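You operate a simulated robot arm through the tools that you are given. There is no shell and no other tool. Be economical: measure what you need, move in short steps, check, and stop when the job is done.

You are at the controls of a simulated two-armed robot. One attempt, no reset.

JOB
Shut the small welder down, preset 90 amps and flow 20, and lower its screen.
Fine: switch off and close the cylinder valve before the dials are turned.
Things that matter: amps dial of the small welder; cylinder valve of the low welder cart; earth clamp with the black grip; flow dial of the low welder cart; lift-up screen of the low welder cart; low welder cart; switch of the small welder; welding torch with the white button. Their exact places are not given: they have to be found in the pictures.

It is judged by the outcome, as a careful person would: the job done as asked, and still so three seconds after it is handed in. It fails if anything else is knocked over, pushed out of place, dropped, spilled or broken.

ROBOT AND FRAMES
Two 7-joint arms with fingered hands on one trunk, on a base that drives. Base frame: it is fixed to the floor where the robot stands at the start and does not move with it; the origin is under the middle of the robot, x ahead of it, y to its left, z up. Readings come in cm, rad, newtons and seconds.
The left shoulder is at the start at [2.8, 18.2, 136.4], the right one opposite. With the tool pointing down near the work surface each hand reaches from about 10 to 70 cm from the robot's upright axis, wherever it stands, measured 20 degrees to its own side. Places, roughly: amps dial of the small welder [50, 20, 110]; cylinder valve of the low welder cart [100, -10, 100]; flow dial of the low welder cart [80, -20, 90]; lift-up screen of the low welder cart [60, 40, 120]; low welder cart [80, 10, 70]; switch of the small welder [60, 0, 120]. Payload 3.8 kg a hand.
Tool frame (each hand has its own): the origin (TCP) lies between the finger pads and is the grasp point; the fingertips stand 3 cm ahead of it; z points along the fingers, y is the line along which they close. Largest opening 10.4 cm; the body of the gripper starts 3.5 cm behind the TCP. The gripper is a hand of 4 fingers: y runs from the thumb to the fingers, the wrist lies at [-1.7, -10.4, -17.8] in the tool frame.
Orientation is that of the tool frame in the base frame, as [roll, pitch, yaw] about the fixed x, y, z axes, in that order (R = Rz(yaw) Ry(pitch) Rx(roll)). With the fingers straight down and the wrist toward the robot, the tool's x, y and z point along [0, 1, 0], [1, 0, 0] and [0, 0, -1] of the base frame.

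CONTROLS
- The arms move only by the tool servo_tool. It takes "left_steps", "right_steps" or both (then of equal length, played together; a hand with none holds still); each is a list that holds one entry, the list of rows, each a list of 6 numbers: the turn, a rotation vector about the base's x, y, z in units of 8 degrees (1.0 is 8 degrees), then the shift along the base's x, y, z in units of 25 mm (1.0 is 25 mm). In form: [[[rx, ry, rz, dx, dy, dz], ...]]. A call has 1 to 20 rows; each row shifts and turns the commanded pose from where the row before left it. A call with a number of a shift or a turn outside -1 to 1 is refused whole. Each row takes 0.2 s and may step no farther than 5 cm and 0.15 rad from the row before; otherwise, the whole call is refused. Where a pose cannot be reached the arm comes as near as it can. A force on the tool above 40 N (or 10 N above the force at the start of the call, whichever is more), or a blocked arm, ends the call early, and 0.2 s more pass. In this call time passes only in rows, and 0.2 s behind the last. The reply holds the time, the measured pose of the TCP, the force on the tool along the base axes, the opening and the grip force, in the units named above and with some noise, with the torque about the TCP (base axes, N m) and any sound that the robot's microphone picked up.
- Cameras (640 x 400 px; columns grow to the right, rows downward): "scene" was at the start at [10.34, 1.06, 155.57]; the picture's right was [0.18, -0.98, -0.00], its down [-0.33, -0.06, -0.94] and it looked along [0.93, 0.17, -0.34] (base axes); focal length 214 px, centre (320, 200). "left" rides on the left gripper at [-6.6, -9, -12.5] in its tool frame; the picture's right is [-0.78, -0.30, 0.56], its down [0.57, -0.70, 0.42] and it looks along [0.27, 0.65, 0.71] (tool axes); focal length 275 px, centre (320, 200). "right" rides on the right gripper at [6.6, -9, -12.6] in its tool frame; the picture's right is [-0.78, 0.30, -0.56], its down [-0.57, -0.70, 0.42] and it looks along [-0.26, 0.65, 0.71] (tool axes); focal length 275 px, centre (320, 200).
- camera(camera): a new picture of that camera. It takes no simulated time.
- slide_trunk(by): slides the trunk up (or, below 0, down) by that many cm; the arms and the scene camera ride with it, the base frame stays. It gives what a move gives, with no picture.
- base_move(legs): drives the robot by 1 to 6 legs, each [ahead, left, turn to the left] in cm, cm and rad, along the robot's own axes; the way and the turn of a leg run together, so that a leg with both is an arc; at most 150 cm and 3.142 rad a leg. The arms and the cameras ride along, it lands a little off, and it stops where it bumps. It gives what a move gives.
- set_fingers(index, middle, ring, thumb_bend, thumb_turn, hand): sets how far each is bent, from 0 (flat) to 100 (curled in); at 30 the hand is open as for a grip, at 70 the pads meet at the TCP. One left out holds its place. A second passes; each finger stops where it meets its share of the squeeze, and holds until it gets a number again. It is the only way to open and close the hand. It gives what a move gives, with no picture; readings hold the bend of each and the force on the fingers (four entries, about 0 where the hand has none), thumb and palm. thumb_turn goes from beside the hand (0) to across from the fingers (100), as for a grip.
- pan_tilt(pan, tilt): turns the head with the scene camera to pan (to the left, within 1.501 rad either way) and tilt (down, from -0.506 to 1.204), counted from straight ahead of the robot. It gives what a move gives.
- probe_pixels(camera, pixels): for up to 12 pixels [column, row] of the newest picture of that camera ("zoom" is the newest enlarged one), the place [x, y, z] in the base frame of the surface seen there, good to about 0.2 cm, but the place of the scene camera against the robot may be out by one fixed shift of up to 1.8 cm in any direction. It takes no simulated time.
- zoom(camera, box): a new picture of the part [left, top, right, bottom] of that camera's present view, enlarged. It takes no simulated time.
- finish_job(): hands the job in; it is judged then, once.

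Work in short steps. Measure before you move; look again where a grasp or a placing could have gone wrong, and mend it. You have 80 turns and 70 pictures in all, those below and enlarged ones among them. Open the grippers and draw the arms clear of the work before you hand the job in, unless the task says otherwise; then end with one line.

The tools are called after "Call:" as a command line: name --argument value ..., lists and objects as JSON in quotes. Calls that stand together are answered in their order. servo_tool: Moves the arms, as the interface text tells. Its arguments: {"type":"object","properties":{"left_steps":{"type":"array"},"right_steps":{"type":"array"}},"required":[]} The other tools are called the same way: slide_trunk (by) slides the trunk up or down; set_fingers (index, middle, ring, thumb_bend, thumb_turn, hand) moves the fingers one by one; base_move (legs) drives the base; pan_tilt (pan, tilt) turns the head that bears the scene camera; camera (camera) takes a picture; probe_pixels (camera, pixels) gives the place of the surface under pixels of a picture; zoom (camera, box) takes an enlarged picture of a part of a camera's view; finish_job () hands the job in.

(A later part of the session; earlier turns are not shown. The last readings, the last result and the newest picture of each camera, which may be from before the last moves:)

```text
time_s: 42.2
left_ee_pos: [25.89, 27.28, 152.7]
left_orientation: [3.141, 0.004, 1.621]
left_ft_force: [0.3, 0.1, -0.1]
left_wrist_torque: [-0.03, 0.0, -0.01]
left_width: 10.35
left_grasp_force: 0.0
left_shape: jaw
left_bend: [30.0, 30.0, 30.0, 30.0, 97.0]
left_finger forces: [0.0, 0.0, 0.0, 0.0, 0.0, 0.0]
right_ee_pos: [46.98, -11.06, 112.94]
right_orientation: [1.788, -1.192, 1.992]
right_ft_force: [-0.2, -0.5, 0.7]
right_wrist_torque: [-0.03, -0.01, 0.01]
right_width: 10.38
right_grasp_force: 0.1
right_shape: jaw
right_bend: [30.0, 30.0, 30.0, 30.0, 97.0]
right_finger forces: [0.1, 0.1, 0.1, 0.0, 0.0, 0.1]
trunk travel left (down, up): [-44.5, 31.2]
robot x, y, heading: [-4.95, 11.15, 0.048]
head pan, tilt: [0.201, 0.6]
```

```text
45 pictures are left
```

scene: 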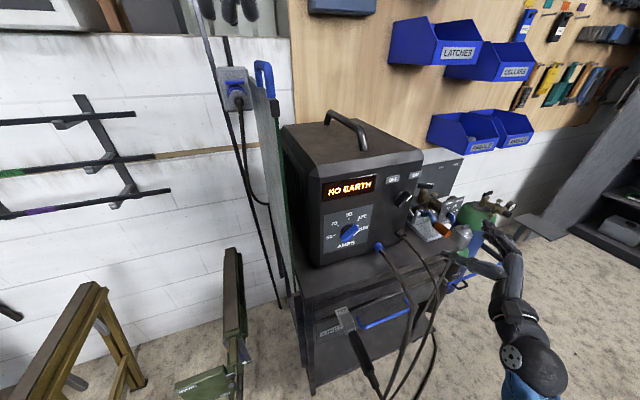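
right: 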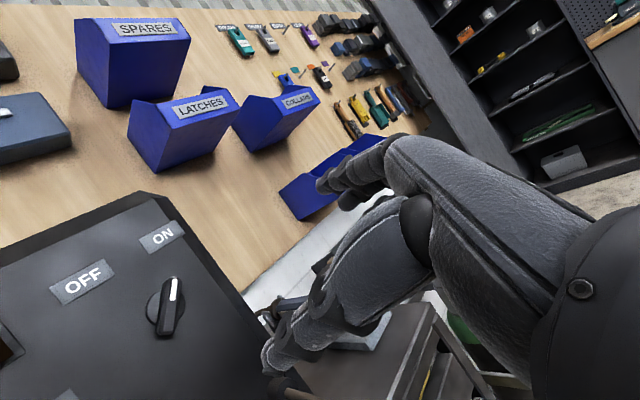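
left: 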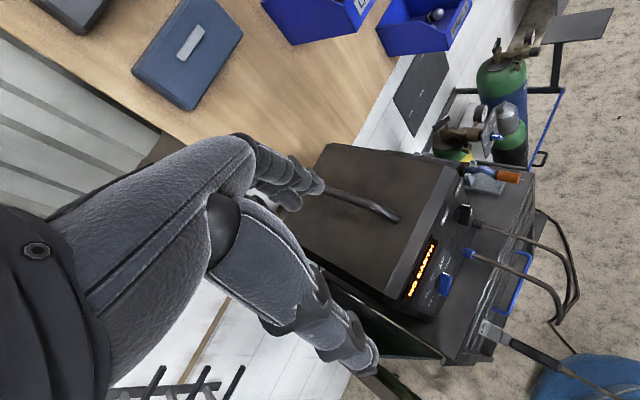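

Hand is at D=31.8,U=36.3,z=113. I shift to D≈40, U≈31, z≈115 in front of the switch.

Call:
servo_tool --right_steps '[[[0, 0, 0, 0.35, 0.9, 0.2], [0, 0, 0, 0.35, 0.9, 0.2], [0, 0, 0, 0.35, 0.9, 0.2], [0, 0, 0, 0.35, 0.9, 0.2]]]'

Call:
camera --camera "right"

```text
time_s: 42.9
left_ee_pos: [25.99, 27.28, 152.67]
left_orientation: [-3.142, 0.003, 1.619]
left_ft_force: [-0.1, 0.5, 0.4]
left_wrist_torque: [0.0, 0.01, 0.0]
left_width: 10.39
left_grasp_force: 0.1
left_shape: jaw
left_bend: [30.0, 30.0, 30.0, 30.0, 97.0]
left_finger forces: [0.0, 0.1, 0.0, 0.0, 0.0, 0.0]
right_ee_pos: [48.66, -9.3, 112.73]
right_orientation: [1.942, -1.008, 1.862]
right_ft_force: [0.1, 0.1, 0.6]
right_wrist_torque: [-0.01, 0.01, -0.01]
right_width: 10.38
right_grasp_force: 0.0
right_shape: jaw
right_bend: [30.0, 30.0, 30.0, 30.0, 97.0]
right_finger forces: [0.0, 0.1, 0.0, 0.0, 0.0, 0.0]
trunk travel left (down, up): [-44.5, 31.2]
robot x, y, heading: [-4.7, 10.63, 0.049]
head pan, tilt: [0.201, 0.6]
stopped in row 3 (right hand): the arm was blocked; the commanded pose is now the measured one
```

```text
44 pictures are left
```

right: 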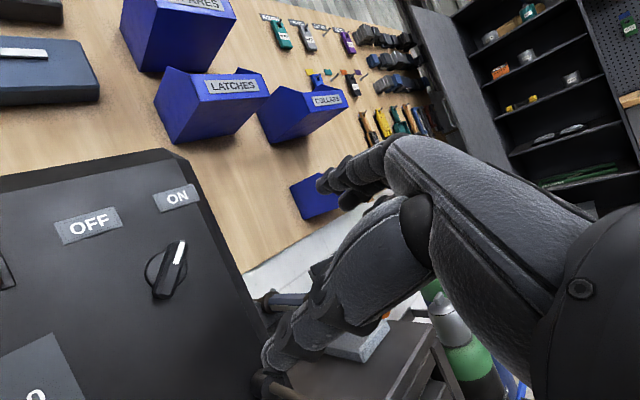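

The arm blocks near joint limits again with this roll. I change method: a comfortable palm-down posture (φ≈0, tool ~40° down) with thumb+middle pinched as a poker to push the wings round. I reorient the hand here and form the poker.

Call:
servo_tool --right_steps '[[[-0.8, -0.56, 0.19, -0.2, -0.2, 0.3], [-0.8, -0.56, 0.19, -0.2, -0.2, 0.3], [-0.8, -0.56, 0.19, -0.2, -0.2, 0.3], [-0.8, -0.56, 0.19, 0, 0, 0.3], [-0.8, -0.56, 0.19, 0, 0, 0.3], [-0.8, -0.56, 0.19, 0, 0, 0.3], [-0.8, -0.56, 0.19, 0, 0, 0.3], [-0.58, 0.814, 0, 0, 0, 0.3], [-0.58, 0.814, 0, 0, 0, 0.3], [-0.58, 0.814, 0, 0, 0, 0.3], [0, 0, -1, 0, 0, 0], [0, 0, -0.9, 0, 0, 0]]]'

Call:
set_fingers --hand "right" --index 100 --ring 100 --middle 68 --thumb_bend 68

Call:
camera --camera "right"

Call:
camera --camera "scene"

```text
time_s: 45.5
left_ee_pos: [25.86, 27.37, 152.58]
left_orientation: [3.141, 0.002, 1.62]
left_ft_force: [-0.5, 0.9, -1.0]
left_wrist_torque: [0.01, -0.01, -0.01]
left_width: 10.34
left_grasp_force: 0.0
left_shape: jaw
left_bend: [30.0, 30.0, 30.0, 30.0, 97.0]
left_finger forces: [0.2, 0.0, 0.0, 0.0, 0.0, 0.1]
right_ee_pos: [47.08, -10.51, 120.22]
right_orientation: [2.186, -0.052, 1.871]
right_ft_force: [0.8, 0.0, 0.3]
right_wrist_torque: [-0.05, 0.05, -0.03]
right_width: 10.4
right_grasp_force: 0.0
right_shape: jaw
right_bend: [30.0, 30.0, 30.0, 30.0, 97.0]
right_finger forces: [0.0, 0.0, 0.0, 0.0, 0.0, 0.0]
trunk travel left (down, up): [-44.5, 31.2]
robot x, y, heading: [-4.83, 10.55, 0.044]
head pan, tilt: [0.201, 0.6]
```

```text
time_s: 46.5
left_ee_pos: [25.89, 27.36, 152.68]
left_orientation: [3.142, 0.003, 1.619]
left_ft_force: [-0.1, 0.9, -0.2]
left_wrist_torque: [-0.01, 0.02, -0.05]
left_width: 10.37
left_grasp_force: 0.0
left_shape: jaw
left_bend: [30.0, 30.0, 30.0, 30.0, 97.0]
left_finger forces: [0.1, 0.0, 0.0, 0.1, 0.0, 0.0]
right_ee_pos: [47.06, -10.6, 120.16]
right_orientation: [2.186, -0.053, 1.873]
right_ft_force: [0.3, 0.0, 0.1]
right_wrist_torque: [-0.03, 0.02, 0.01]
right_width: 0.68
right_grasp_force: 0.1
right_shape: fingers
right_bend: [81.0, 68.0, 100.0, 65.0, 97.0]
right_finger forces: [0.1, 0.0, 0.1, 0.0, 0.0, 0.0]
trunk travel left (down, up): [-44.5, 31.2]
robot x, y, heading: [-5.21, 11.07, 0.05]
head pan, tilt: [0.201, 0.6]
```

```text
43 pictures are left
```

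right: 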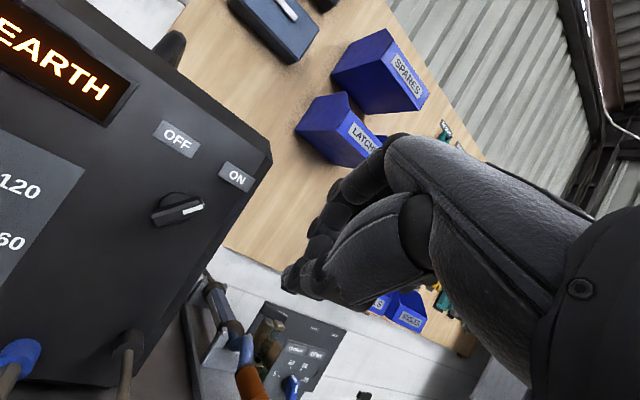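

```text
42 pictures are left
```

scene: 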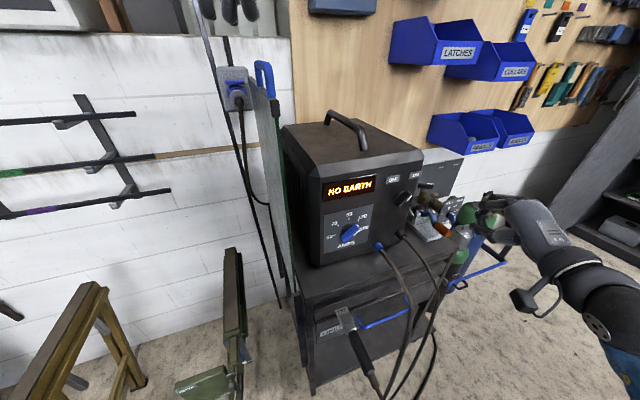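

I probe the poker's tip in the right-hand view, with the switch too.

Call:
probe_pixels --camera "right" --pixels '[[288, 278], [297, 262], [300, 290], [310, 240], [335, 215], [322, 300], [160, 218], [200, 206], [178, 208], [178, 138], [237, 176], [128, 335]]'

```text
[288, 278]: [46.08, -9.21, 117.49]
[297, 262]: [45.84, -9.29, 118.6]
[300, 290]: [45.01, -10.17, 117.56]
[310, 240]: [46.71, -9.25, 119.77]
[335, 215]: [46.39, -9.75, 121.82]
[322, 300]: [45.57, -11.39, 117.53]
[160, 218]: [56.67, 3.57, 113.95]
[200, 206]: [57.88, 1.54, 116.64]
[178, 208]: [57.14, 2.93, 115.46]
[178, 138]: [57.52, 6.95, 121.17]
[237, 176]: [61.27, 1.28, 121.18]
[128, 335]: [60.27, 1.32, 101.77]
```

Call:
zoom --camera "scene" --box '[400, 150, 592, 270]'

```text
3.33 times, centred on (496, 210) of scene
```

zoom: 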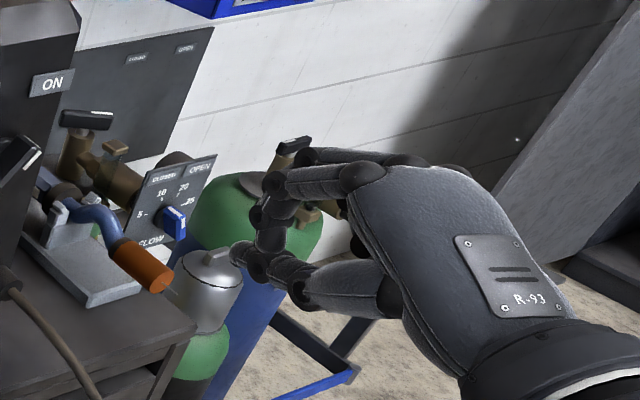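

The pinch makes a loop rather than a point. A straight index finger will be a better poker: index nearly flat, others curled.

Call:
set_fingers --hand "right" --index 5 --middle 100 --ring 100 --thumb_bend 60 --thumb_turn 100

Call:
camera --camera "right"

Call:
zoom --camera "scene" --box '[400, 130, 592, 250]'

```text
time_s: 47.5
left_ee_pos: [25.83, 27.16, 152.61]
left_orientation: [-3.141, 0.004, 1.62]
left_ft_force: [-0.3, -0.4, 0.4]
left_wrist_torque: [0.03, 0.03, -0.02]
left_width: 10.37
left_grasp_force: 0.0
left_shape: jaw
left_bend: [30.0, 30.0, 30.0, 30.0, 97.0]
left_finger forces: [0.1, 0.0, 0.0, 0.0, 0.0, 0.1]
right_ee_pos: [47.05, -10.79, 120.17]
right_orientation: [2.184, -0.054, 1.874]
right_ft_force: [0.7, -0.2, 0.0]
right_wrist_torque: [0.02, 0.0, 0.03]
right_width: 10.05
right_grasp_force: 0.2
right_shape: fingers
right_bend: [5.0, 100.0, 100.0, 60.0, 100.0]
right_finger forces: [0.0, 0.0, 0.0, 0.0, 0.1, 0.1]
trunk travel left (down, up): [-44.5, 31.2]
robot x, y, heading: [-4.85, 10.51, 0.048]
head pan, tilt: [0.201, 0.6]
```

```text
40 pictures are left
```

right: 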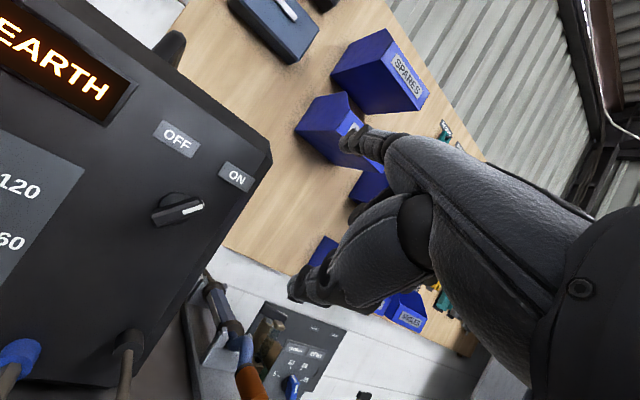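

```text
3.33 times, centred on (496, 190) of scene
```

zoom: 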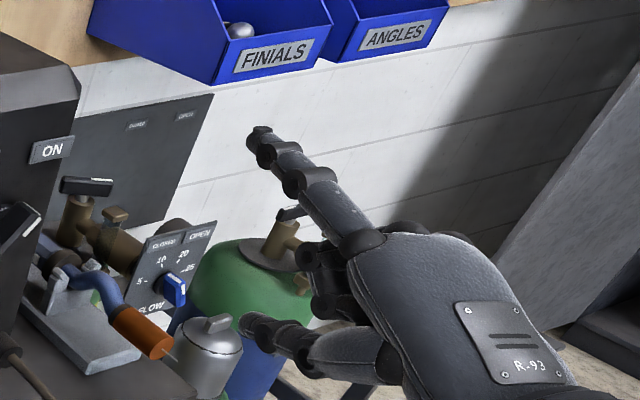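

The index now points straight; I curl the thumb away and measure the index tip.

Call:
probe_pixels --camera "zoom" --pixels '[[259, 136], [270, 148], [295, 172], [325, 205], [360, 245]]'

Call:
probe_pixels --camera "right" --pixels '[[346, 143], [360, 147], [375, 152], [393, 155]]'

Call:
set_fingers --hand "right" --thumb_bend 100

```text
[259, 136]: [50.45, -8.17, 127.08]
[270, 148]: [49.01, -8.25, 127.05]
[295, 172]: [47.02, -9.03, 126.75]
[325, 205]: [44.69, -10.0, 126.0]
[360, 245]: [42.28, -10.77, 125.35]
```

```text
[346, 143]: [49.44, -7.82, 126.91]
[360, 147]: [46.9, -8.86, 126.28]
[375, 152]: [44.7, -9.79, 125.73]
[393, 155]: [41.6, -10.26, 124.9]
```

```text
time_s: 48.5
left_ee_pos: [25.92, 27.24, 152.6]
left_orientation: [3.141, 0.003, 1.62]
left_ft_force: [-0.1, 0.3, 0.0]
left_wrist_torque: [0.02, -0.01, -0.02]
left_width: 10.36
left_grasp_force: 0.0
left_shape: jaw
left_bend: [30.0, 30.0, 30.0, 30.0, 97.0]
left_finger forces: [0.0, 0.0, 0.0, 0.0, 0.0, 0.0]
right_ee_pos: [47.2, -10.72, 120.26]
right_orientation: [2.185, -0.054, 1.873]
right_ft_force: [-0.3, -0.5, -0.4]
right_wrist_torque: [-0.03, -0.03, 0.04]
right_width: 4.3
right_grasp_force: 0.0
right_shape: fingers
right_bend: [5.0, 100.0, 100.0, 100.0, 100.0]
right_finger forces: [0.0, 0.1, 0.0, 0.0, 0.0, 0.0]
trunk travel left (down, up): [-44.5, 31.2]
robot x, y, heading: [-4.83, 10.78, 0.047]
head pan, tilt: [0.201, 0.6]
```

Index tip ≈ (50.8,−7.9,126.9), i.e. TCP+(3.7,2.9,6.7). I bring it to just right of the switch: U≈34.8, z≈115.3, D≈46.

Call:
servo_tool --right_steps '[[[0, 0, 0, 0.5, 0.5, -0.93], [0, 0, 0, 0.55, 0.5, -0.93], [0, 0, 0, 0.55, 0.5, -0.93], [0, 0, 0, 0.55, 0.5, -0.93], [0, 0, 0, 0.55, 0.5, -0.93]]]'

Call:
camera --camera "right"

Call:
zoom --camera "scene" --box '[340, 130, 500, 230]'

```text
time_s: 49.7
left_ee_pos: [26.08, 27.36, 152.62]
left_orientation: [-3.14, 0.003, 1.62]
left_ft_force: [-0.5, 0.1, 0.5]
left_wrist_torque: [0.0, 0.01, 0.01]
left_width: 10.35
left_grasp_force: 0.0
left_shape: jaw
left_bend: [30.0, 30.0, 30.0, 30.0, 97.0]
left_finger forces: [0.0, 0.0, 0.0, 0.0, 0.0, 0.0]
right_ee_pos: [54.58, -6.33, 108.67]
right_orientation: [2.185, -0.058, 1.883]
right_ft_force: [0.8, -0.1, -0.3]
right_wrist_torque: [0.02, 0.0, 0.03]
right_width: 4.29
right_grasp_force: 0.1
right_shape: fingers
right_bend: [5.0, 100.0, 100.0, 100.0, 100.0]
right_finger forces: [0.1, 0.1, 0.0, 0.0, 0.0, 0.1]
right hand out of reach, approached as far as the arm can: row 4, 5
trunk travel left (down, up): [-44.5, 31.2]
robot x, y, heading: [-4.43, 10.53, 0.046]
head pan, tilt: [0.201, 0.6]
```

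```text
38 pictures are left
```

right: 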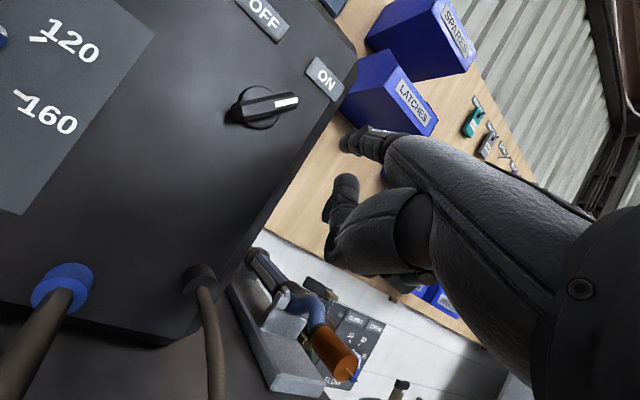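

```text
4.00 times, centred on (420, 180) of scene
```

zoom: 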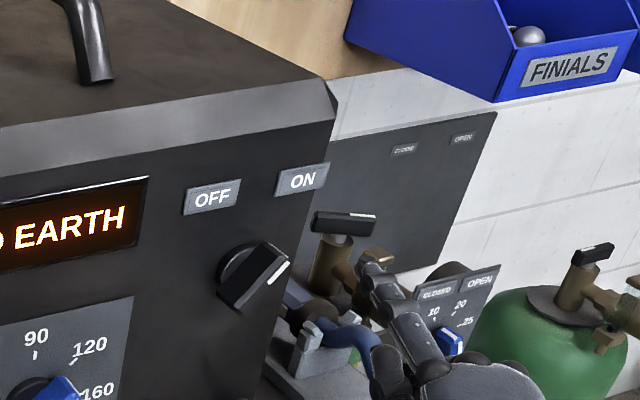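

Tip ≈ (58.3,−3.4,115.4): D≈45.5, U≈36.6. I test the arm's room: forward along d by ~4 cm, keeping to the right of the knob.

Call:
servo_tool --right_steps '[[[0, 0, 0, 0.38, 0.5, 0], [0, 0, 0, 0.38, 0.5, 0], [0, 0, 0, 0.38, 0.5, 0]]]'

```text
time_s: 50.5
left_ee_pos: [25.94, 27.45, 152.59]
left_orientation: [3.141, 0.002, 1.619]
left_ft_force: [-0.4, 0.7, 0.2]
left_wrist_torque: [-0.05, -0.01, 0.01]
left_width: 10.38
left_grasp_force: 0.1
left_shape: jaw
left_bend: [30.0, 30.0, 30.0, 30.0, 97.0]
left_finger forces: [0.0, 0.0, 0.1, 0.0, 0.0, 0.0]
right_ee_pos: [58.14, -5.31, 109.1]
right_orientation: [2.185, -0.057, 1.883]
right_ft_force: [0.2, 0.4, -0.2]
right_wrist_torque: [-0.02, -0.01, 0.01]
right_width: 4.29
right_grasp_force: 0.2
right_shape: fingers
right_bend: [5.0, 100.0, 100.0, 100.0, 100.0]
right_finger forces: [0.0, 0.0, 0.1, 0.1, 0.1, 0.0]
right hand out of reach, approached as far as the arm can: row 1, 2, 3
trunk travel left (down, up): [-44.5, 31.2]
robot x, y, heading: [-4.6, 11.02, 0.05]
head pan, tilt: [0.201, 0.6]
```

Leftward reach is limited; I retract the hand and shift the base left about 9 cm so the arm works in front of its shoulder.

Call:
servo_tool --right_steps '[[[0, 0, 0, -0.6, -0.8, 0], [0, 0, 0, -0.8, -0.8, 0], [0, 0, 0, -0.8, -0.8, 0], [0, 0, 0, -0.8, -0.3, 0], [0, 0, 0, -0.8, 0, 0]]]'

Call:
base_move --legs '[[1, 10, 0]]'

Call:
camera --camera "right"

```text
time_s: 51.7
left_ee_pos: [25.83, 27.4, 152.6]
left_orientation: [3.141, 0.003, 1.622]
left_ft_force: [-0.1, 0.6, -0.7]
left_wrist_torque: [-0.03, 0.01, 0.02]
left_width: 10.38
left_grasp_force: 0.2
left_shape: jaw
left_bend: [30.0, 30.0, 30.0, 30.0, 97.0]
left_finger forces: [0.0, 0.0, 0.0, 0.0, 0.0, 0.0]
right_ee_pos: [48.14, -12.13, 109.17]
right_orientation: [2.183, -0.055, 1.877]
right_ft_force: [-0.7, -0.2, 0.6]
right_wrist_torque: [-0.02, -0.02, 0.0]
right_width: 4.31
right_grasp_force: 0.0
right_shape: fingers
right_bend: [5.0, 100.0, 100.0, 100.0, 100.0]
right_finger forces: [0.0, 0.0, 0.0, 0.1, 0.1, 0.1]
trunk travel left (down, up): [-44.5, 31.2]
robot x, y, heading: [-4.76, 10.71, 0.051]
head pan, tilt: [0.201, 0.6]
```

```text
time_s: 52.8
left_ee_pos: [26.43, 37.49, 152.69]
left_orientation: [3.14, 0.003, 1.617]
left_ft_force: [-0.2, 0.4, -0.2]
left_wrist_torque: [-0.01, 0.0, 0.04]
left_width: 10.37
left_grasp_force: 0.1
left_shape: jaw
left_bend: [30.0, 30.0, 30.0, 30.0, 97.0]
left_finger forces: [0.1, 0.1, 0.0, 0.0, 0.0, 0.0]
right_ee_pos: [48.76, -2.13, 109.23]
right_orientation: [2.183, -0.053, 1.873]
right_ft_force: [0.6, 0.7, 0.0]
right_wrist_torque: [-0.02, -0.01, -0.04]
right_width: 4.28
right_grasp_force: 0.0
right_shape: fingers
right_bend: [5.0, 100.0, 100.0, 100.0, 100.0]
right_finger forces: [0.0, 0.1, 0.0, 0.0, 0.1, 0.0]
trunk travel left (down, up): [-44.5, 31.2]
robot x, y, heading: [-4.13, 20.73, 0.044]
head pan, tilt: [0.201, 0.6]
```

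```text
36 pictures are left
```

right: 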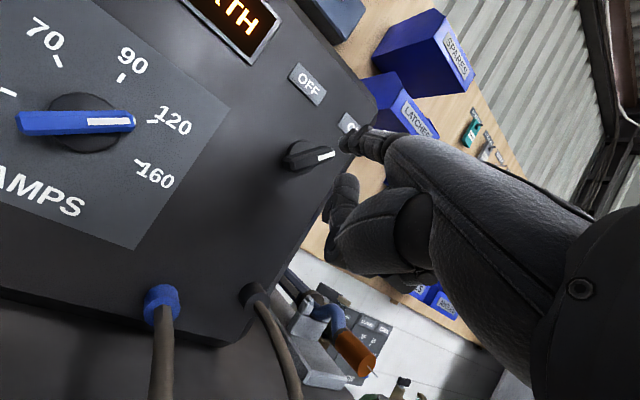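

Tip ≈ (52.5,0.8,116.2), D≈43, U≈30. I move right ~5 cm along the panel then forward ~4 cm, checking.

Call:
servo_tool --right_steps '[[[0, 0, 0, 0.56, -0.78, -0.2], [0, 0, 0, 0.56, -0.78, -0.2], [0, 0, 0, 0.8, 0.57, 0], [0, 0, 0, 0.8, 0.57, 0]]]'

Call:
camera --camera "right"

Call:
zoom --camera "scene" --box '[320, 130, 480, 230]'

```text
time_s: 53.8
left_ee_pos: [26.54, 37.39, 152.62]
left_orientation: [-3.142, 0.005, 1.619]
left_ft_force: [-0.2, -0.2, -0.1]
left_wrist_torque: [-0.03, 0.02, 0.0]
left_width: 10.35
left_grasp_force: 0.0
left_shape: jaw
left_bend: [30.0, 30.0, 30.0, 30.0, 97.0]
left_finger forces: [0.0, 0.1, 0.0, 0.0, 0.0, 0.0]
right_ee_pos: [55.69, -3.24, 107.9]
right_orientation: [2.185, -0.055, 1.875]
right_ft_force: [0.5, -0.8, 0.6]
right_wrist_torque: [-0.03, 0.01, -0.03]
right_width: 4.3
right_grasp_force: 0.0
right_shape: fingers
right_bend: [5.0, 100.0, 100.0, 100.0, 100.0]
right_finger forces: [0.0, 0.0, 0.0, 0.0, 0.1, 0.0]
trunk travel left (down, up): [-44.5, 31.2]
robot x, y, heading: [-4.39, 20.67, 0.047]
head pan, tilt: [0.201, 0.6]
```

```text
35 pictures are left
```

right: 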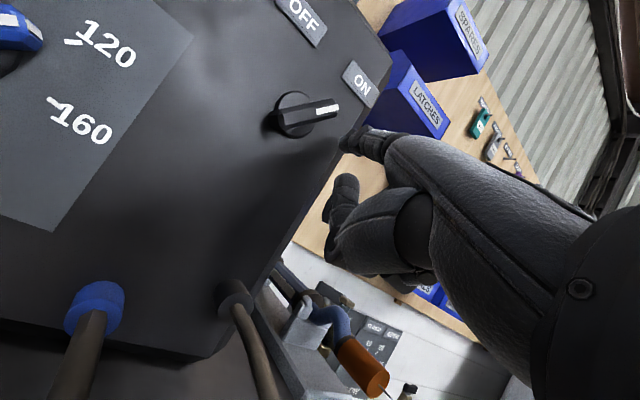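

```text
4.00 times, centred on (400, 180) of scene
```

zoom: 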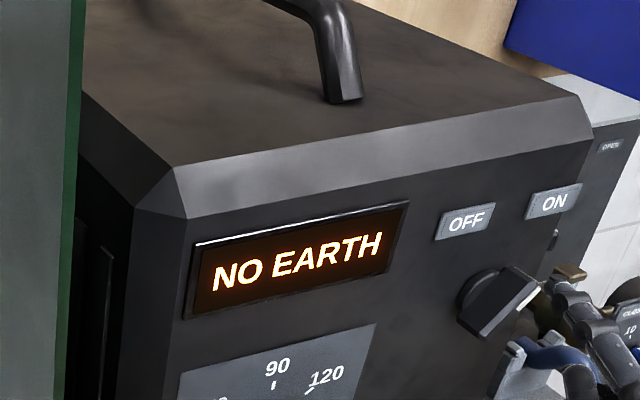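

I probe finger tip and switch together for their relative position.

Call:
probe_pixels --camera "zoom" --pixels '[[562, 282], [570, 272], [590, 310], [540, 295], [525, 275], [465, 325], [475, 295]]'

Call:
probe_pixels --camera "right" --pixels '[[344, 143], [335, 108], [283, 124], [310, 115], [290, 128], [360, 147]]'

```text
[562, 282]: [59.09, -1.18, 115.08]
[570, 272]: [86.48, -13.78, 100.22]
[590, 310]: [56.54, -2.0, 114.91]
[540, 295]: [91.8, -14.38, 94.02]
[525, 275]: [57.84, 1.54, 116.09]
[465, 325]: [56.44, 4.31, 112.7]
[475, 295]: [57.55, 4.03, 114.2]
```

```text
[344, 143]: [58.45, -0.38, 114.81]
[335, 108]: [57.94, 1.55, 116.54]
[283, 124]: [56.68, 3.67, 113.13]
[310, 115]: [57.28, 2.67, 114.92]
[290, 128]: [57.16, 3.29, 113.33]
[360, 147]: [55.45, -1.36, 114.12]
```

Finger tip centre ≈ U 34.9, z 114.8, D 47.7; switch centre U 31.1, z 114.85. I advance 2 cm then push left and up round the arc.

Call:
servo_tool --right_steps '[[[0, 0, 0, 0.65, 0.46, 0], [0, 0, 0, -0.27, 0.38, 0.26], [0, 0, 0, -0.27, 0.38, 0.26], [0, 0, 0, -0.28, 0.39, 0.26], [0, 0, 0, -0.19, 0.26, 0.08], [0, 0, 0, -0.19, 0.26, 0]]]'

Call:
camera --camera "right"

Call:
zoom --camera "scene" --box '[320, 130, 480, 230]'

```text
time_s: 55.2
left_ee_pos: [26.2, 37.18, 152.72]
left_orientation: [3.139, 0.003, 1.62]
left_ft_force: [-0.7, -0.2, -0.7]
left_wrist_torque: [-0.02, -0.02, -0.02]
left_width: 10.36
left_grasp_force: 0.1
left_shape: jaw
left_bend: [30.0, 30.0, 30.0, 30.0, 97.0]
left_finger forces: [0.0, 0.0, 0.0, 0.0, 0.0, 0.0]
right_ee_pos: [54.0, 2.07, 110.38]
right_orientation: [2.179, -0.054, 1.875]
right_ft_force: [-5.6, -10.2, 2.3]
right_wrist_torque: [0.89, -0.58, -0.34]
right_width: 4.58
right_grasp_force: 5.7
right_shape: fingers
right_bend: [3.0, 100.0, 100.0, 100.0, 100.0]
right_finger forces: [10.8, 0.0, 0.1, 0.0, 0.0, 0.0]
trunk travel left (down, up): [-44.5, 31.2]
robot x, y, heading: [-4.17, 20.91, 0.051]
head pan, tilt: [0.201, 0.6]
```

```text
33 pictures are left
```

right: 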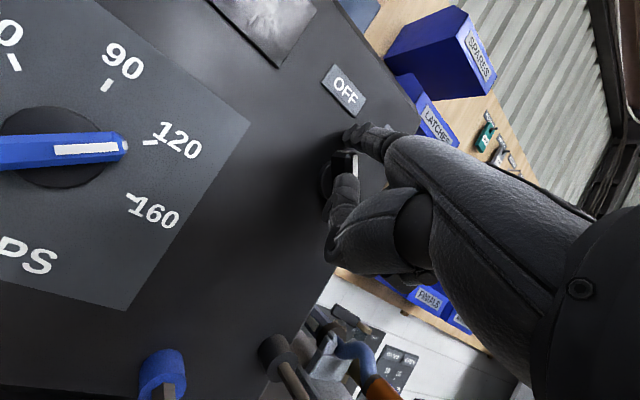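

```text
4.00 times, centred on (400, 180) of scene
```

zoom: 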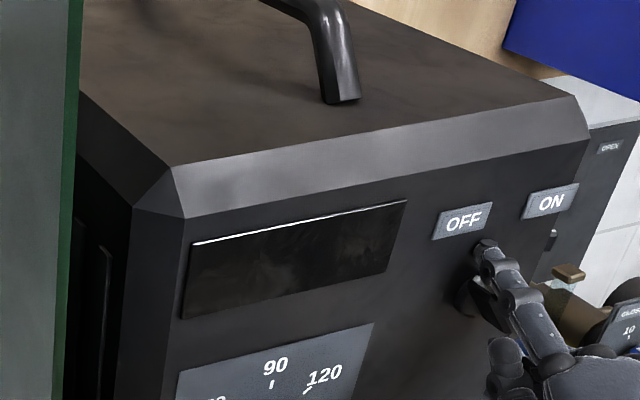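

The display went dark: the switch is off. I release to the right and draw the hand back to check.

Call:
servo_tool --right_steps '[[[0, 0, 0, 0.2, -0.3, 0.1], [0, 0, 0, -0.8, -0.57, 0.2], [0, 0, 0, -0.8, -0.57, 0.2], [0, 0, 0, -0.8, -0.57, 0.2], [0, 0, 0, -0.8, -0.57, 0.2]]]'

Call:
zoom --camera "scene" --box '[320, 130, 480, 230]'

```text
time_s: 56.4
left_ee_pos: [26.33, 37.28, 152.69]
left_orientation: [3.138, 0.002, 1.617]
left_ft_force: [-0.4, -0.1, -0.3]
left_wrist_torque: [0.05, -0.01, 0.01]
left_width: 10.38
left_grasp_force: 0.0
left_shape: jaw
left_bend: [30.0, 30.0, 30.0, 30.0, 97.0]
left_finger forces: [0.0, 0.0, 0.0, 0.1, 0.0, 0.0]
right_ee_pos: [46.74, -4.32, 112.76]
right_orientation: [2.183, -0.054, 1.874]
right_ft_force: [-0.7, 0.5, 0.1]
right_wrist_torque: [0.02, 0.02, 0.02]
right_width: 4.29
right_grasp_force: 0.0
right_shape: fingers
right_bend: [5.0, 100.0, 100.0, 100.0, 100.0]
right_finger forces: [0.0, 0.0, 0.0, 0.1, 0.0, 0.0]
trunk travel left (down, up): [-44.5, 31.2]
robot x, y, heading: [-4.2, 21.27, 0.052]
head pan, tilt: [0.201, 0.6]
```

```text
4.00 times, centred on (400, 180) of scene
```

zoom: 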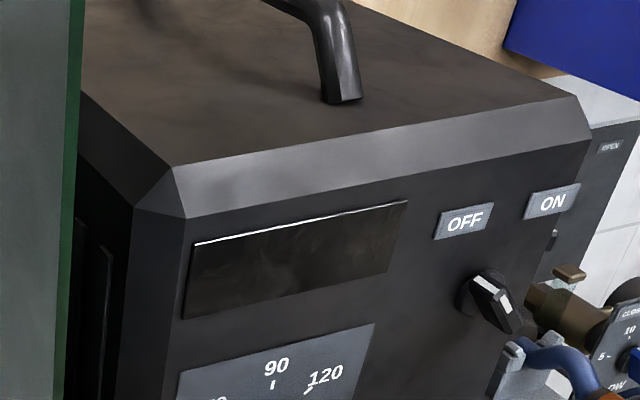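

Switch points to OFF and the display is dark. Next the cylinder valve: I raise the trunk 15 cm, sidestep right, face the cart direction again and look.

Call:
slide_trunk --by 15

Call:
base_move --legs '[[-3, -50, 0], [0, 0, 0.57], [20, -22, 0]]'

Call:
pan_tilt --pan -0.3 --tilt 0.75

Call:
camera --camera "scene"

```text
time_s: 58.2
left_ee_pos: [26.35, 37.32, 167.63]
left_orientation: [-3.141, 0.004, 1.617]
left_ft_force: [-0.1, -1.0, 0.5]
left_wrist_torque: [-0.01, 0.03, 0.03]
left_width: 10.35
left_grasp_force: 0.1
left_shape: jaw
left_bend: [30.0, 30.0, 30.0, 30.0, 97.0]
left_finger forces: [0.1, 0.0, 0.1, 0.0, 0.1, 0.0]
right_ee_pos: [46.64, -4.3, 127.48]
right_orientation: [2.185, -0.053, 1.873]
right_ft_force: [0.6, 0.2, -0.1]
right_wrist_torque: [-0.01, -0.03, 0.01]
right_width: 4.26
right_grasp_force: 0.1
right_shape: fingers
right_bend: [5.0, 100.0, 100.0, 100.0, 100.0]
right_finger forces: [0.0, 0.0, 0.1, 0.1, 0.1, 0.0]
trunk travel left (down, up): [-59.5, 16.2]
robot x, y, heading: [-4.16, 20.92, 0.05]
head pan, tilt: [0.201, 0.6]
```

```text
time_s: 64.4
left_ee_pos: [40.96, -5.89, 167.63]
left_orientation: [-3.141, 0.003, 2.197]
left_ft_force: [0.6, -0.3, 0.7]
left_wrist_torque: [0.01, 0.01, 0.01]
left_width: 10.35
left_grasp_force: 0.1
left_shape: jaw
left_bend: [30.0, 30.0, 30.0, 30.0, 97.0]
left_finger forces: [0.0, 0.0, 0.0, 0.0, 0.1, 0.0]
right_ee_pos: [80.75, -29.74, 127.61]
right_orientation: [2.184, -0.054, 2.45]
right_ft_force: [0.0, -0.2, 0.4]
right_wrist_torque: [0.0, 0.01, 0.01]
right_width: 4.29
right_grasp_force: 0.0
right_shape: fingers
right_bend: [5.0, 100.0, 100.0, 100.0, 100.0]
right_finger forces: [0.0, 0.0, 0.0, 0.0, 0.0, 0.1]
trunk travel left (down, up): [-59.5, 16.2]
robot x, y, heading: [24.38, -36.43, 0.628]
head pan, tilt: [0.201, 0.6]
```

```text
time_s: 65.3
left_ee_pos: [41.0, -5.76, 167.64]
left_orientation: [3.139, 0.003, 2.196]
left_ft_force: [0.3, 0.5, -0.5]
left_wrist_torque: [0.01, -0.01, -0.02]
left_width: 10.37
left_grasp_force: 0.1
left_shape: jaw
left_bend: [30.0, 30.0, 30.0, 30.0, 97.0]
left_finger forces: [0.0, 0.0, 0.1, 0.1, 0.0, 0.1]
right_ee_pos: [80.83, -29.63, 127.56]
right_orientation: [2.182, -0.054, 2.452]
right_ft_force: [-0.5, -0.2, 0.0]
right_wrist_torque: [0.0, -0.01, 0.03]
right_width: 4.25
right_grasp_force: 0.1
right_shape: fingers
right_bend: [5.0, 100.0, 100.0, 100.0, 100.0]
right_finger forces: [0.1, 0.1, 0.0, 0.0, 0.1, 0.0]
trunk travel left (down, up): [-59.5, 16.2]
robot x, y, heading: [24.71, -36.2, 0.619]
head pan, tilt: [-0.3, 0.75]
```

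```text
30 pictures are left
```

scene: 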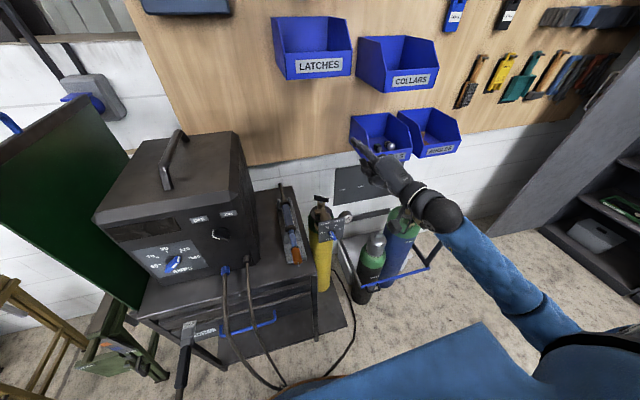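

The yellow cylinder on the cart's right carries the valve at (320,200) and flow plate at (333,228). I zoom and probe.

Call:
zoom --camera "scene" --box '[290, 180, 370, 250]'

Call:
probe_pixels --camera "zoom" --pixels '[[205, 175], [260, 170], [290, 165], [250, 230], [318, 390], [380, 385], [425, 385], [450, 325], [350, 350], [430, 465]]'

```text
5.71 times, centred on (330, 215) of scene
```

zoom: 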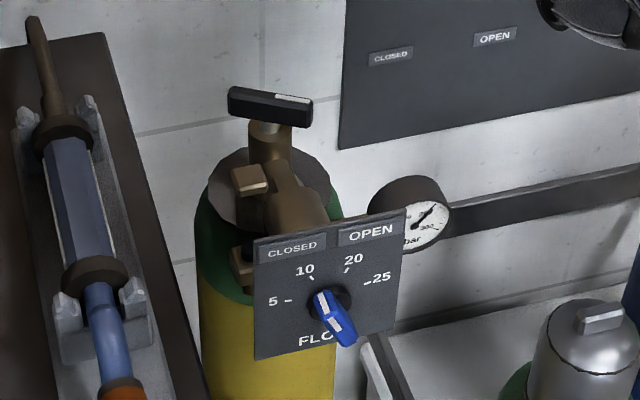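

```text
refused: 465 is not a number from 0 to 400
```

Call:
probe_pixels --camera "zoom" --pixels '[[235, 98], [270, 98], [308, 105], [293, 97], [268, 130], [292, 248], [370, 233], [390, 57], [495, 37], [250, 180], [332, 305], [347, 340]]'

Call:
zoom --camera "scene" --box '[300, 150, 420, 230]'

```text
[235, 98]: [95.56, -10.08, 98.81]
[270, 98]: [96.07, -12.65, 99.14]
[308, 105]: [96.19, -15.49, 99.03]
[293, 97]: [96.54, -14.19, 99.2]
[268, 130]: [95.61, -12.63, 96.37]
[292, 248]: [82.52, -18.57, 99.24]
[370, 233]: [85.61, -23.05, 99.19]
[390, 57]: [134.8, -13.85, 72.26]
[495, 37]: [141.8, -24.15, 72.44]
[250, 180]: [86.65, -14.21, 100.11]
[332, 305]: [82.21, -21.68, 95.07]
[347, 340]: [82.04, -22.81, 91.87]
```

```text
5.00 times, centred on (360, 190) of scene
```

zoom: 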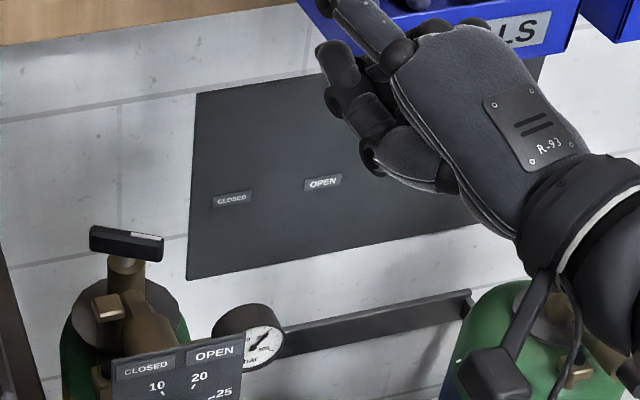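

Stem axis ≈ (96,−12.7), T-bar along world −y with its white end on the OPEN side; closing means turning it clockwise from above. I pitch the right hand so the index points steeply down, and bend the index a little.

Call:
servo_tool --right_steps '[[[0, 0, -1, 0, 0, 0], [0, 0, -0.9, 0, 0, 0], [-0.574, 0.82, 0, 0, 0, 0], [-0.574, 0.82, 0, 0, 0, 0], [-0.574, 0.82, 0, 0, 0, 0], [-0.574, 0.82, 0, 0, 0, 0], [-0.574, 0.82, 0, 0, 0, 0], [-0.574, 0.82, 0, 0, 0, 0], [-0.574, 0.82, 0, 0, 0, 0], [-0.574, 0.82, 0, 0, 0, 0], [-0.45, 0.65, 0, 0, 0, 0]]]'

Call:
set_fingers --hand "right" --index 22

Call:
camera --camera "right"

Call:
camera --camera "scene"

```text
time_s: 67.7
left_ee_pos: [41.04, -5.76, 167.62]
left_orientation: [-3.141, 0.005, 2.196]
left_ft_force: [-0.3, 0.3, 0.0]
left_wrist_torque: [-0.04, -0.01, 0.0]
left_width: 10.35
left_grasp_force: 0.0
left_shape: jaw
left_bend: [30.0, 30.0, 30.0, 30.0, 97.0]
left_finger forces: [0.1, 0.0, 0.0, 0.0, 0.0, 0.0]
right_ee_pos: [82.82, -33.52, 128.27]
right_orientation: [-2.868, -0.022, 2.132]
right_ft_force: [0.7, -0.4, -0.4]
right_wrist_torque: [0.01, -0.01, 0.0]
right_width: 4.31
right_grasp_force: 0.1
right_shape: fingers
right_bend: [5.0, 100.0, 100.0, 100.0, 100.0]
right_finger forces: [0.0, 0.1, 0.0, 0.0, 0.0, 0.0]
right hand out of reach, approached as far as the arm can: row 2
trunk travel left (down, up): [-59.5, 16.2]
robot x, y, heading: [24.31, -36.65, 0.629]
head pan, tilt: [-0.3, 0.75]
```

```text
time_s: 68.7
left_ee_pos: [40.98, -5.92, 167.69]
left_orientation: [-3.141, 0.003, 2.196]
left_ft_force: [-0.2, -0.2, 0.0]
left_wrist_torque: [-0.01, -0.05, 0.0]
left_width: 10.39
left_grasp_force: 0.0
left_shape: jaw
left_bend: [30.0, 30.0, 30.0, 30.0, 97.0]
left_finger forces: [0.0, 0.1, 0.0, 0.1, 0.0, 0.1]
right_ee_pos: [82.87, -33.78, 128.21]
right_orientation: [-2.872, -0.024, 2.13]
right_ft_force: [0.0, 0.2, 0.0]
right_wrist_torque: [0.01, 0.01, 0.01]
right_width: 3.16
right_grasp_force: 0.1
right_shape: fingers
right_bend: [22.0, 100.0, 100.0, 100.0, 100.0]
right_finger forces: [0.1, 0.1, 0.0, 0.0, 0.0, 0.1]
trunk travel left (down, up): [-59.5, 16.2]
robot x, y, heading: [24.57, -36.53, 0.625]
head pan, tilt: [-0.3, 0.75]
```

```text
27 pictures are left
```

right: 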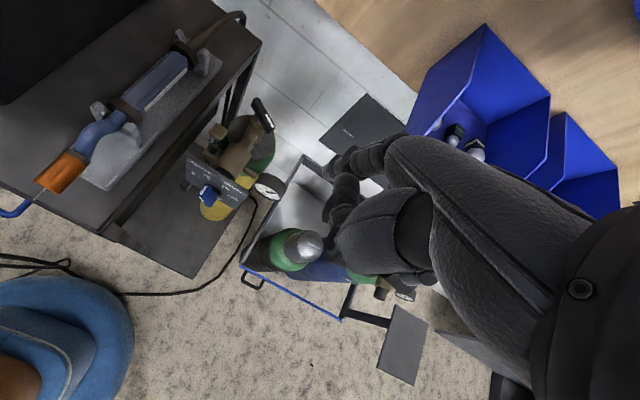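

```text
26 pictures are left
```

scene: 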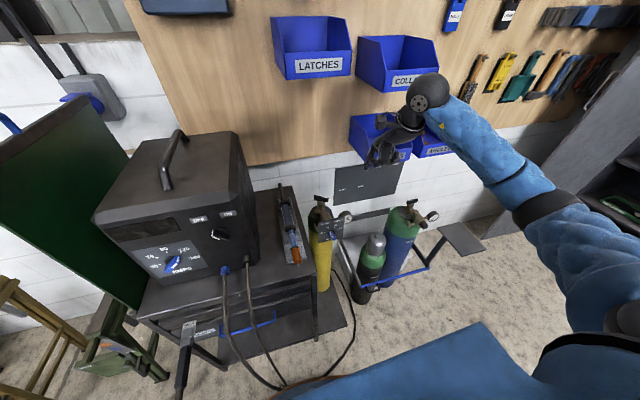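

I probe valve handle and finger tip in both cameras.

Call:
probe_pixels --camera "right" --pixels '[[256, 102], [269, 128], [262, 114], [330, 158], [327, 166], [345, 158], [215, 178], [208, 192], [245, 195], [192, 168]]'

Call:
zoom --camera "right" --box '[180, 80, 308, 230]'

Call:
zoom --camera "scene" --box '[290, 120, 450, 220]'

```text
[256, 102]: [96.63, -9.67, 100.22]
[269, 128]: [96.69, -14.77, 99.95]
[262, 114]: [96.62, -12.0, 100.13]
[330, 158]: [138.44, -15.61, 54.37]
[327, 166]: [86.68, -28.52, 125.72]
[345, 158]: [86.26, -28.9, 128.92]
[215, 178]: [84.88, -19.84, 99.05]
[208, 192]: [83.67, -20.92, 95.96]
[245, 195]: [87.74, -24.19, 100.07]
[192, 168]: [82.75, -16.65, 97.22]
```

```text
2.67 times, centred on (244, 155) of right
```

zoom: 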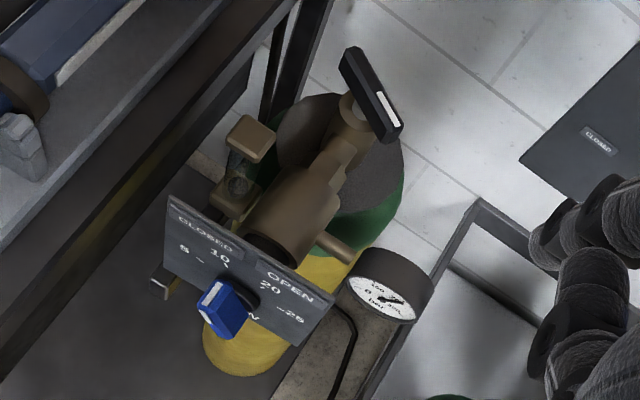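

```text
4.00 times, centred on (370, 170) of scene
```

zoom: 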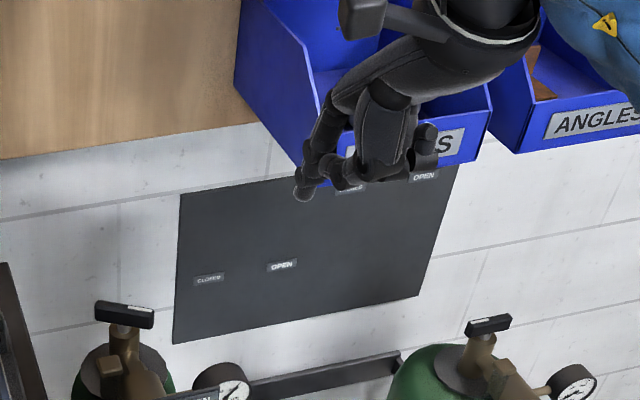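

Call:
probe_pixels --camera "zoom" --pixels '[[304, 193], [308, 182], [315, 165], [330, 135], [345, 180], [425, 165], [380, 165], [97, 305], [150, 315], [128, 306]]'

```text
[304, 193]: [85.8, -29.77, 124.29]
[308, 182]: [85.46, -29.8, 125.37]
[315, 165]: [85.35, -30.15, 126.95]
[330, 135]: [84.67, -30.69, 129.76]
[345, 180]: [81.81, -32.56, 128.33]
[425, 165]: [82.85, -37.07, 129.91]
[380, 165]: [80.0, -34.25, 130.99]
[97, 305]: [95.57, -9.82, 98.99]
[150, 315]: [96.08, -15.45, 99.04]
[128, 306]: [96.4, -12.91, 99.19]
```

Tip offset from TCP ≈ (4.1,4.8,−3.4). Handle axis ≈ (96.65,−12.5), top z 100.1. I drive 12 cm ahead to bring it well within reach.

Call:
base_move --legs '[[12, 0, 0]]'

```text
time_s: 69.9
left_ee_pos: [50.48, 1.13, 167.69]
left_orientation: [3.139, 0.002, 2.196]
left_ft_force: [-0.7, 0.3, -0.6]
left_wrist_torque: [-0.04, 0.0, 0.01]
left_width: 10.38
left_grasp_force: 0.1
left_shape: jaw
left_bend: [30.0, 30.0, 30.0, 30.0, 97.0]
left_finger forces: [0.0, 0.0, 0.0, 0.0, 0.0, 0.1]
right_ee_pos: [92.49, -26.59, 128.23]
right_orientation: [-2.871, -0.023, 2.131]
right_ft_force: [-0.9, -0.5, -0.4]
right_wrist_torque: [0.03, 0.0, 0.03]
right_width: 3.17
right_grasp_force: 0.0
right_shape: fingers
right_bend: [22.0, 100.0, 100.0, 100.0, 100.0]
right_finger forces: [0.1, 0.0, 0.1, 0.0, 0.1, 0.0]
trunk travel left (down, up): [-59.5, 16.2]
robot x, y, heading: [33.83, -29.4, 0.625]
head pan, tilt: [-0.3, 0.75]
```

Now move above the start point: TCP to ≈(88.9,−15.1,110).

Call:
servo_tool --right_steps '[[[0, 0, 0, -0.18, 0.575, -0.9], [0, 0, 0, -0.18, 0.575, -0.9], [0, 0, 0, -0.18, 0.575, -0.9], [0, 0, 0, -0.18, 0.575, -0.9], [0, 0, 0, -0.18, 0.575, -0.9], [0, 0, 0, -0.18, 0.575, -0.9], [0, 0, 0, -0.18, 0.575, -0.9], [0, 0, 0, -0.18, 0.575, -0.9]]]'

Call:
camera --camera "right"

Call:
camera --camera "scene"

```text
time_s: 71.7
left_ee_pos: [50.63, 1.12, 167.66]
left_orientation: [3.139, 0.004, 2.196]
left_ft_force: [0.3, 0.4, 0.0]
left_wrist_torque: [-0.02, 0.0, -0.02]
left_width: 10.39
left_grasp_force: 0.1
left_shape: jaw
left_bend: [30.0, 30.0, 30.0, 30.0, 97.0]
left_finger forces: [0.0, 0.0, 0.0, 0.0, 0.0, 0.0]
right_ee_pos: [88.84, -14.93, 110.13]
right_orientation: [-2.87, -0.024, 2.134]
right_ft_force: [0.7, -0.5, -0.4]
right_wrist_torque: [0.03, 0.0, 0.0]
right_width: 3.13
right_grasp_force: 0.1
right_shape: fingers
right_bend: [22.0, 100.0, 100.0, 100.0, 100.0]
right_finger forces: [0.1, 0.0, 0.0, 0.1, 0.0, 0.0]
trunk travel left (down, up): [-59.5, 16.2]
robot x, y, heading: [33.81, -29.67, 0.623]
head pan, tilt: [-0.3, 0.75]
```

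```text
23 pictures are left
```

right: 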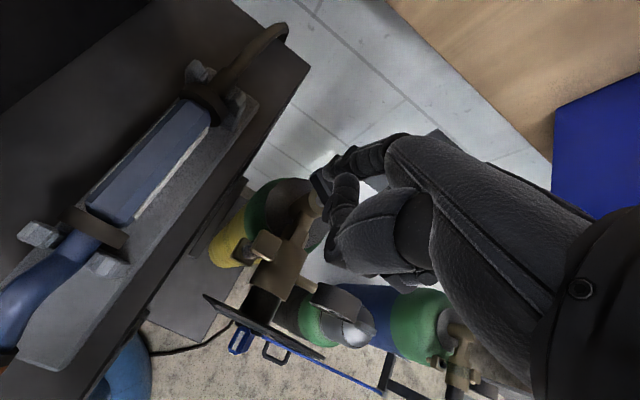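

```text
22 pictures are left
```

scene: 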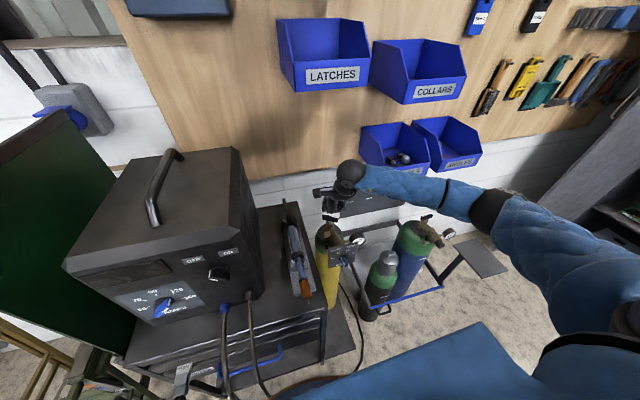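

Well aligned above. I descend 7.7 cm and begin pushing the tail.

Call:
servo_tool --right_steps '[[[0, 0, 0, 0, 0, -1], [0, 0, 0, 0, 0, -1], [0, 0, 0, 0, 0, -1], [0, 0, 0, 0, 0, -0.08], [0, 0, 0, 0.4, -0.08, 0], [0, 0, 0, 0.42, -0.08, 0], [0, 0, 0, 0.24, 0.1, 0], [0, 0, 0, 0.24, 0.12, 0]]]'

Call:
zoom --camera "right" --box '[200, 120, 392, 240]'

```text
time_s: 73.5
left_ee_pos: [50.34, 1.1, 167.63]
left_orientation: [3.14, 0.005, 2.195]
left_ft_force: [0.7, -0.3, -1.0]
left_wrist_torque: [-0.02, -0.01, -0.02]
left_width: 10.33
left_grasp_force: 0.0
left_shape: jaw
left_bend: [30.0, 30.0, 30.0, 30.0, 97.0]
left_finger forces: [0.0, 0.0, 0.0, 0.0, 0.0, 0.0]
right_ee_pos: [91.77, -14.74, 102.63]
right_orientation: [-2.871, -0.023, 2.133]
right_ft_force: [-8.1, 0.9, 0.9]
right_wrist_torque: [0.11, 0.18, 0.41]
right_width: 2.84
right_grasp_force: 4.5
right_shape: fingers
right_bend: [25.0, 100.0, 100.0, 100.0, 100.0]
right_finger forces: [8.7, 0.0, 0.0, 0.1, 0.1, 0.1]
trunk travel left (down, up): [-59.5, 16.2]
robot x, y, heading: [34.08, -29.17, 0.622]
head pan, tilt: [-0.3, 0.75]
```

```text
3.33 times, centred on (296, 180) of right
```

zoom: 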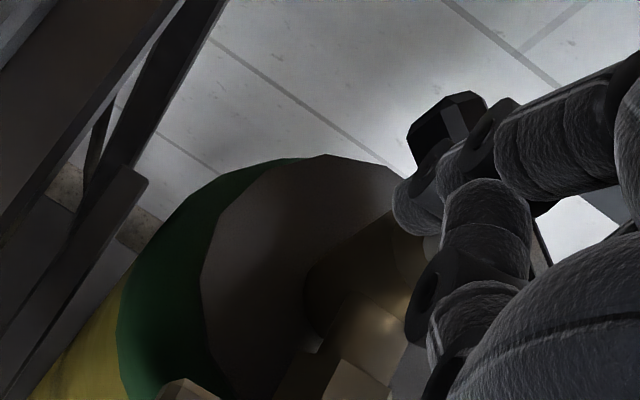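

The finger presses the tail with 8 N. I continue along the arc.

Call:
servo_tool --right_steps '[[[0, 0, 0, 0.3, 0.08, 0], [0, 0, 0, 0.27, 0, 0], [0, 0, 0, 0.27, -0.04, 0], [0, 0, 0, 0.22, -0.16, 0], [0, 0, 0, 0.22, -0.16, 0]]]'

Call:
zoom --camera "right" --box '[200, 120, 392, 240]'

```text
time_s: 74.7
left_ee_pos: [50.53, 1.27, 167.56]
left_orientation: [3.14, 0.003, 2.196]
left_ft_force: [-0.5, -0.6, -0.6]
left_wrist_torque: [0.02, -0.02, 0.01]
left_width: 10.36
left_grasp_force: 0.2
left_shape: jaw
left_bend: [30.0, 30.0, 30.0, 30.0, 97.0]
left_finger forces: [0.0, 0.1, 0.0, 0.0, 0.1, 0.0]
right_ee_pos: [95.37, -15.72, 102.73]
right_orientation: [-2.87, -0.022, 2.129]
right_ft_force: [-1.8, 2.6, 1.6]
right_wrist_torque: [0.15, -0.03, 0.2]
right_width: 3.17
right_grasp_force: 1.3
right_shape: fingers
right_bend: [22.0, 100.0, 100.0, 100.0, 100.0]
right_finger forces: [2.8, 0.1, 0.0, 0.0, 0.0, 0.0]
trunk travel left (down, up): [-59.5, 16.2]
robot x, y, heading: [34.13, -29.44, 0.625]
head pan, tilt: [-0.3, 0.75]
```

```text
3.33 times, centred on (296, 180) of right
```

zoom: 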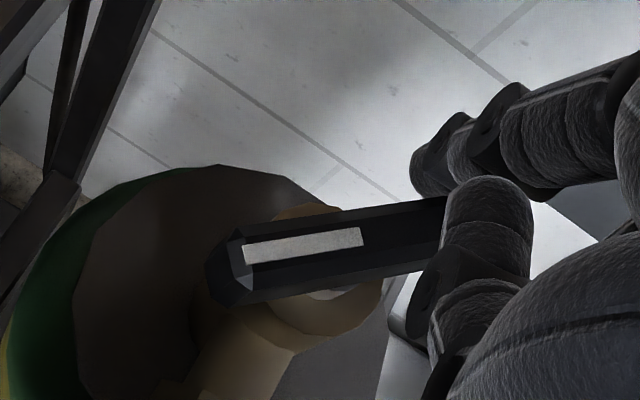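

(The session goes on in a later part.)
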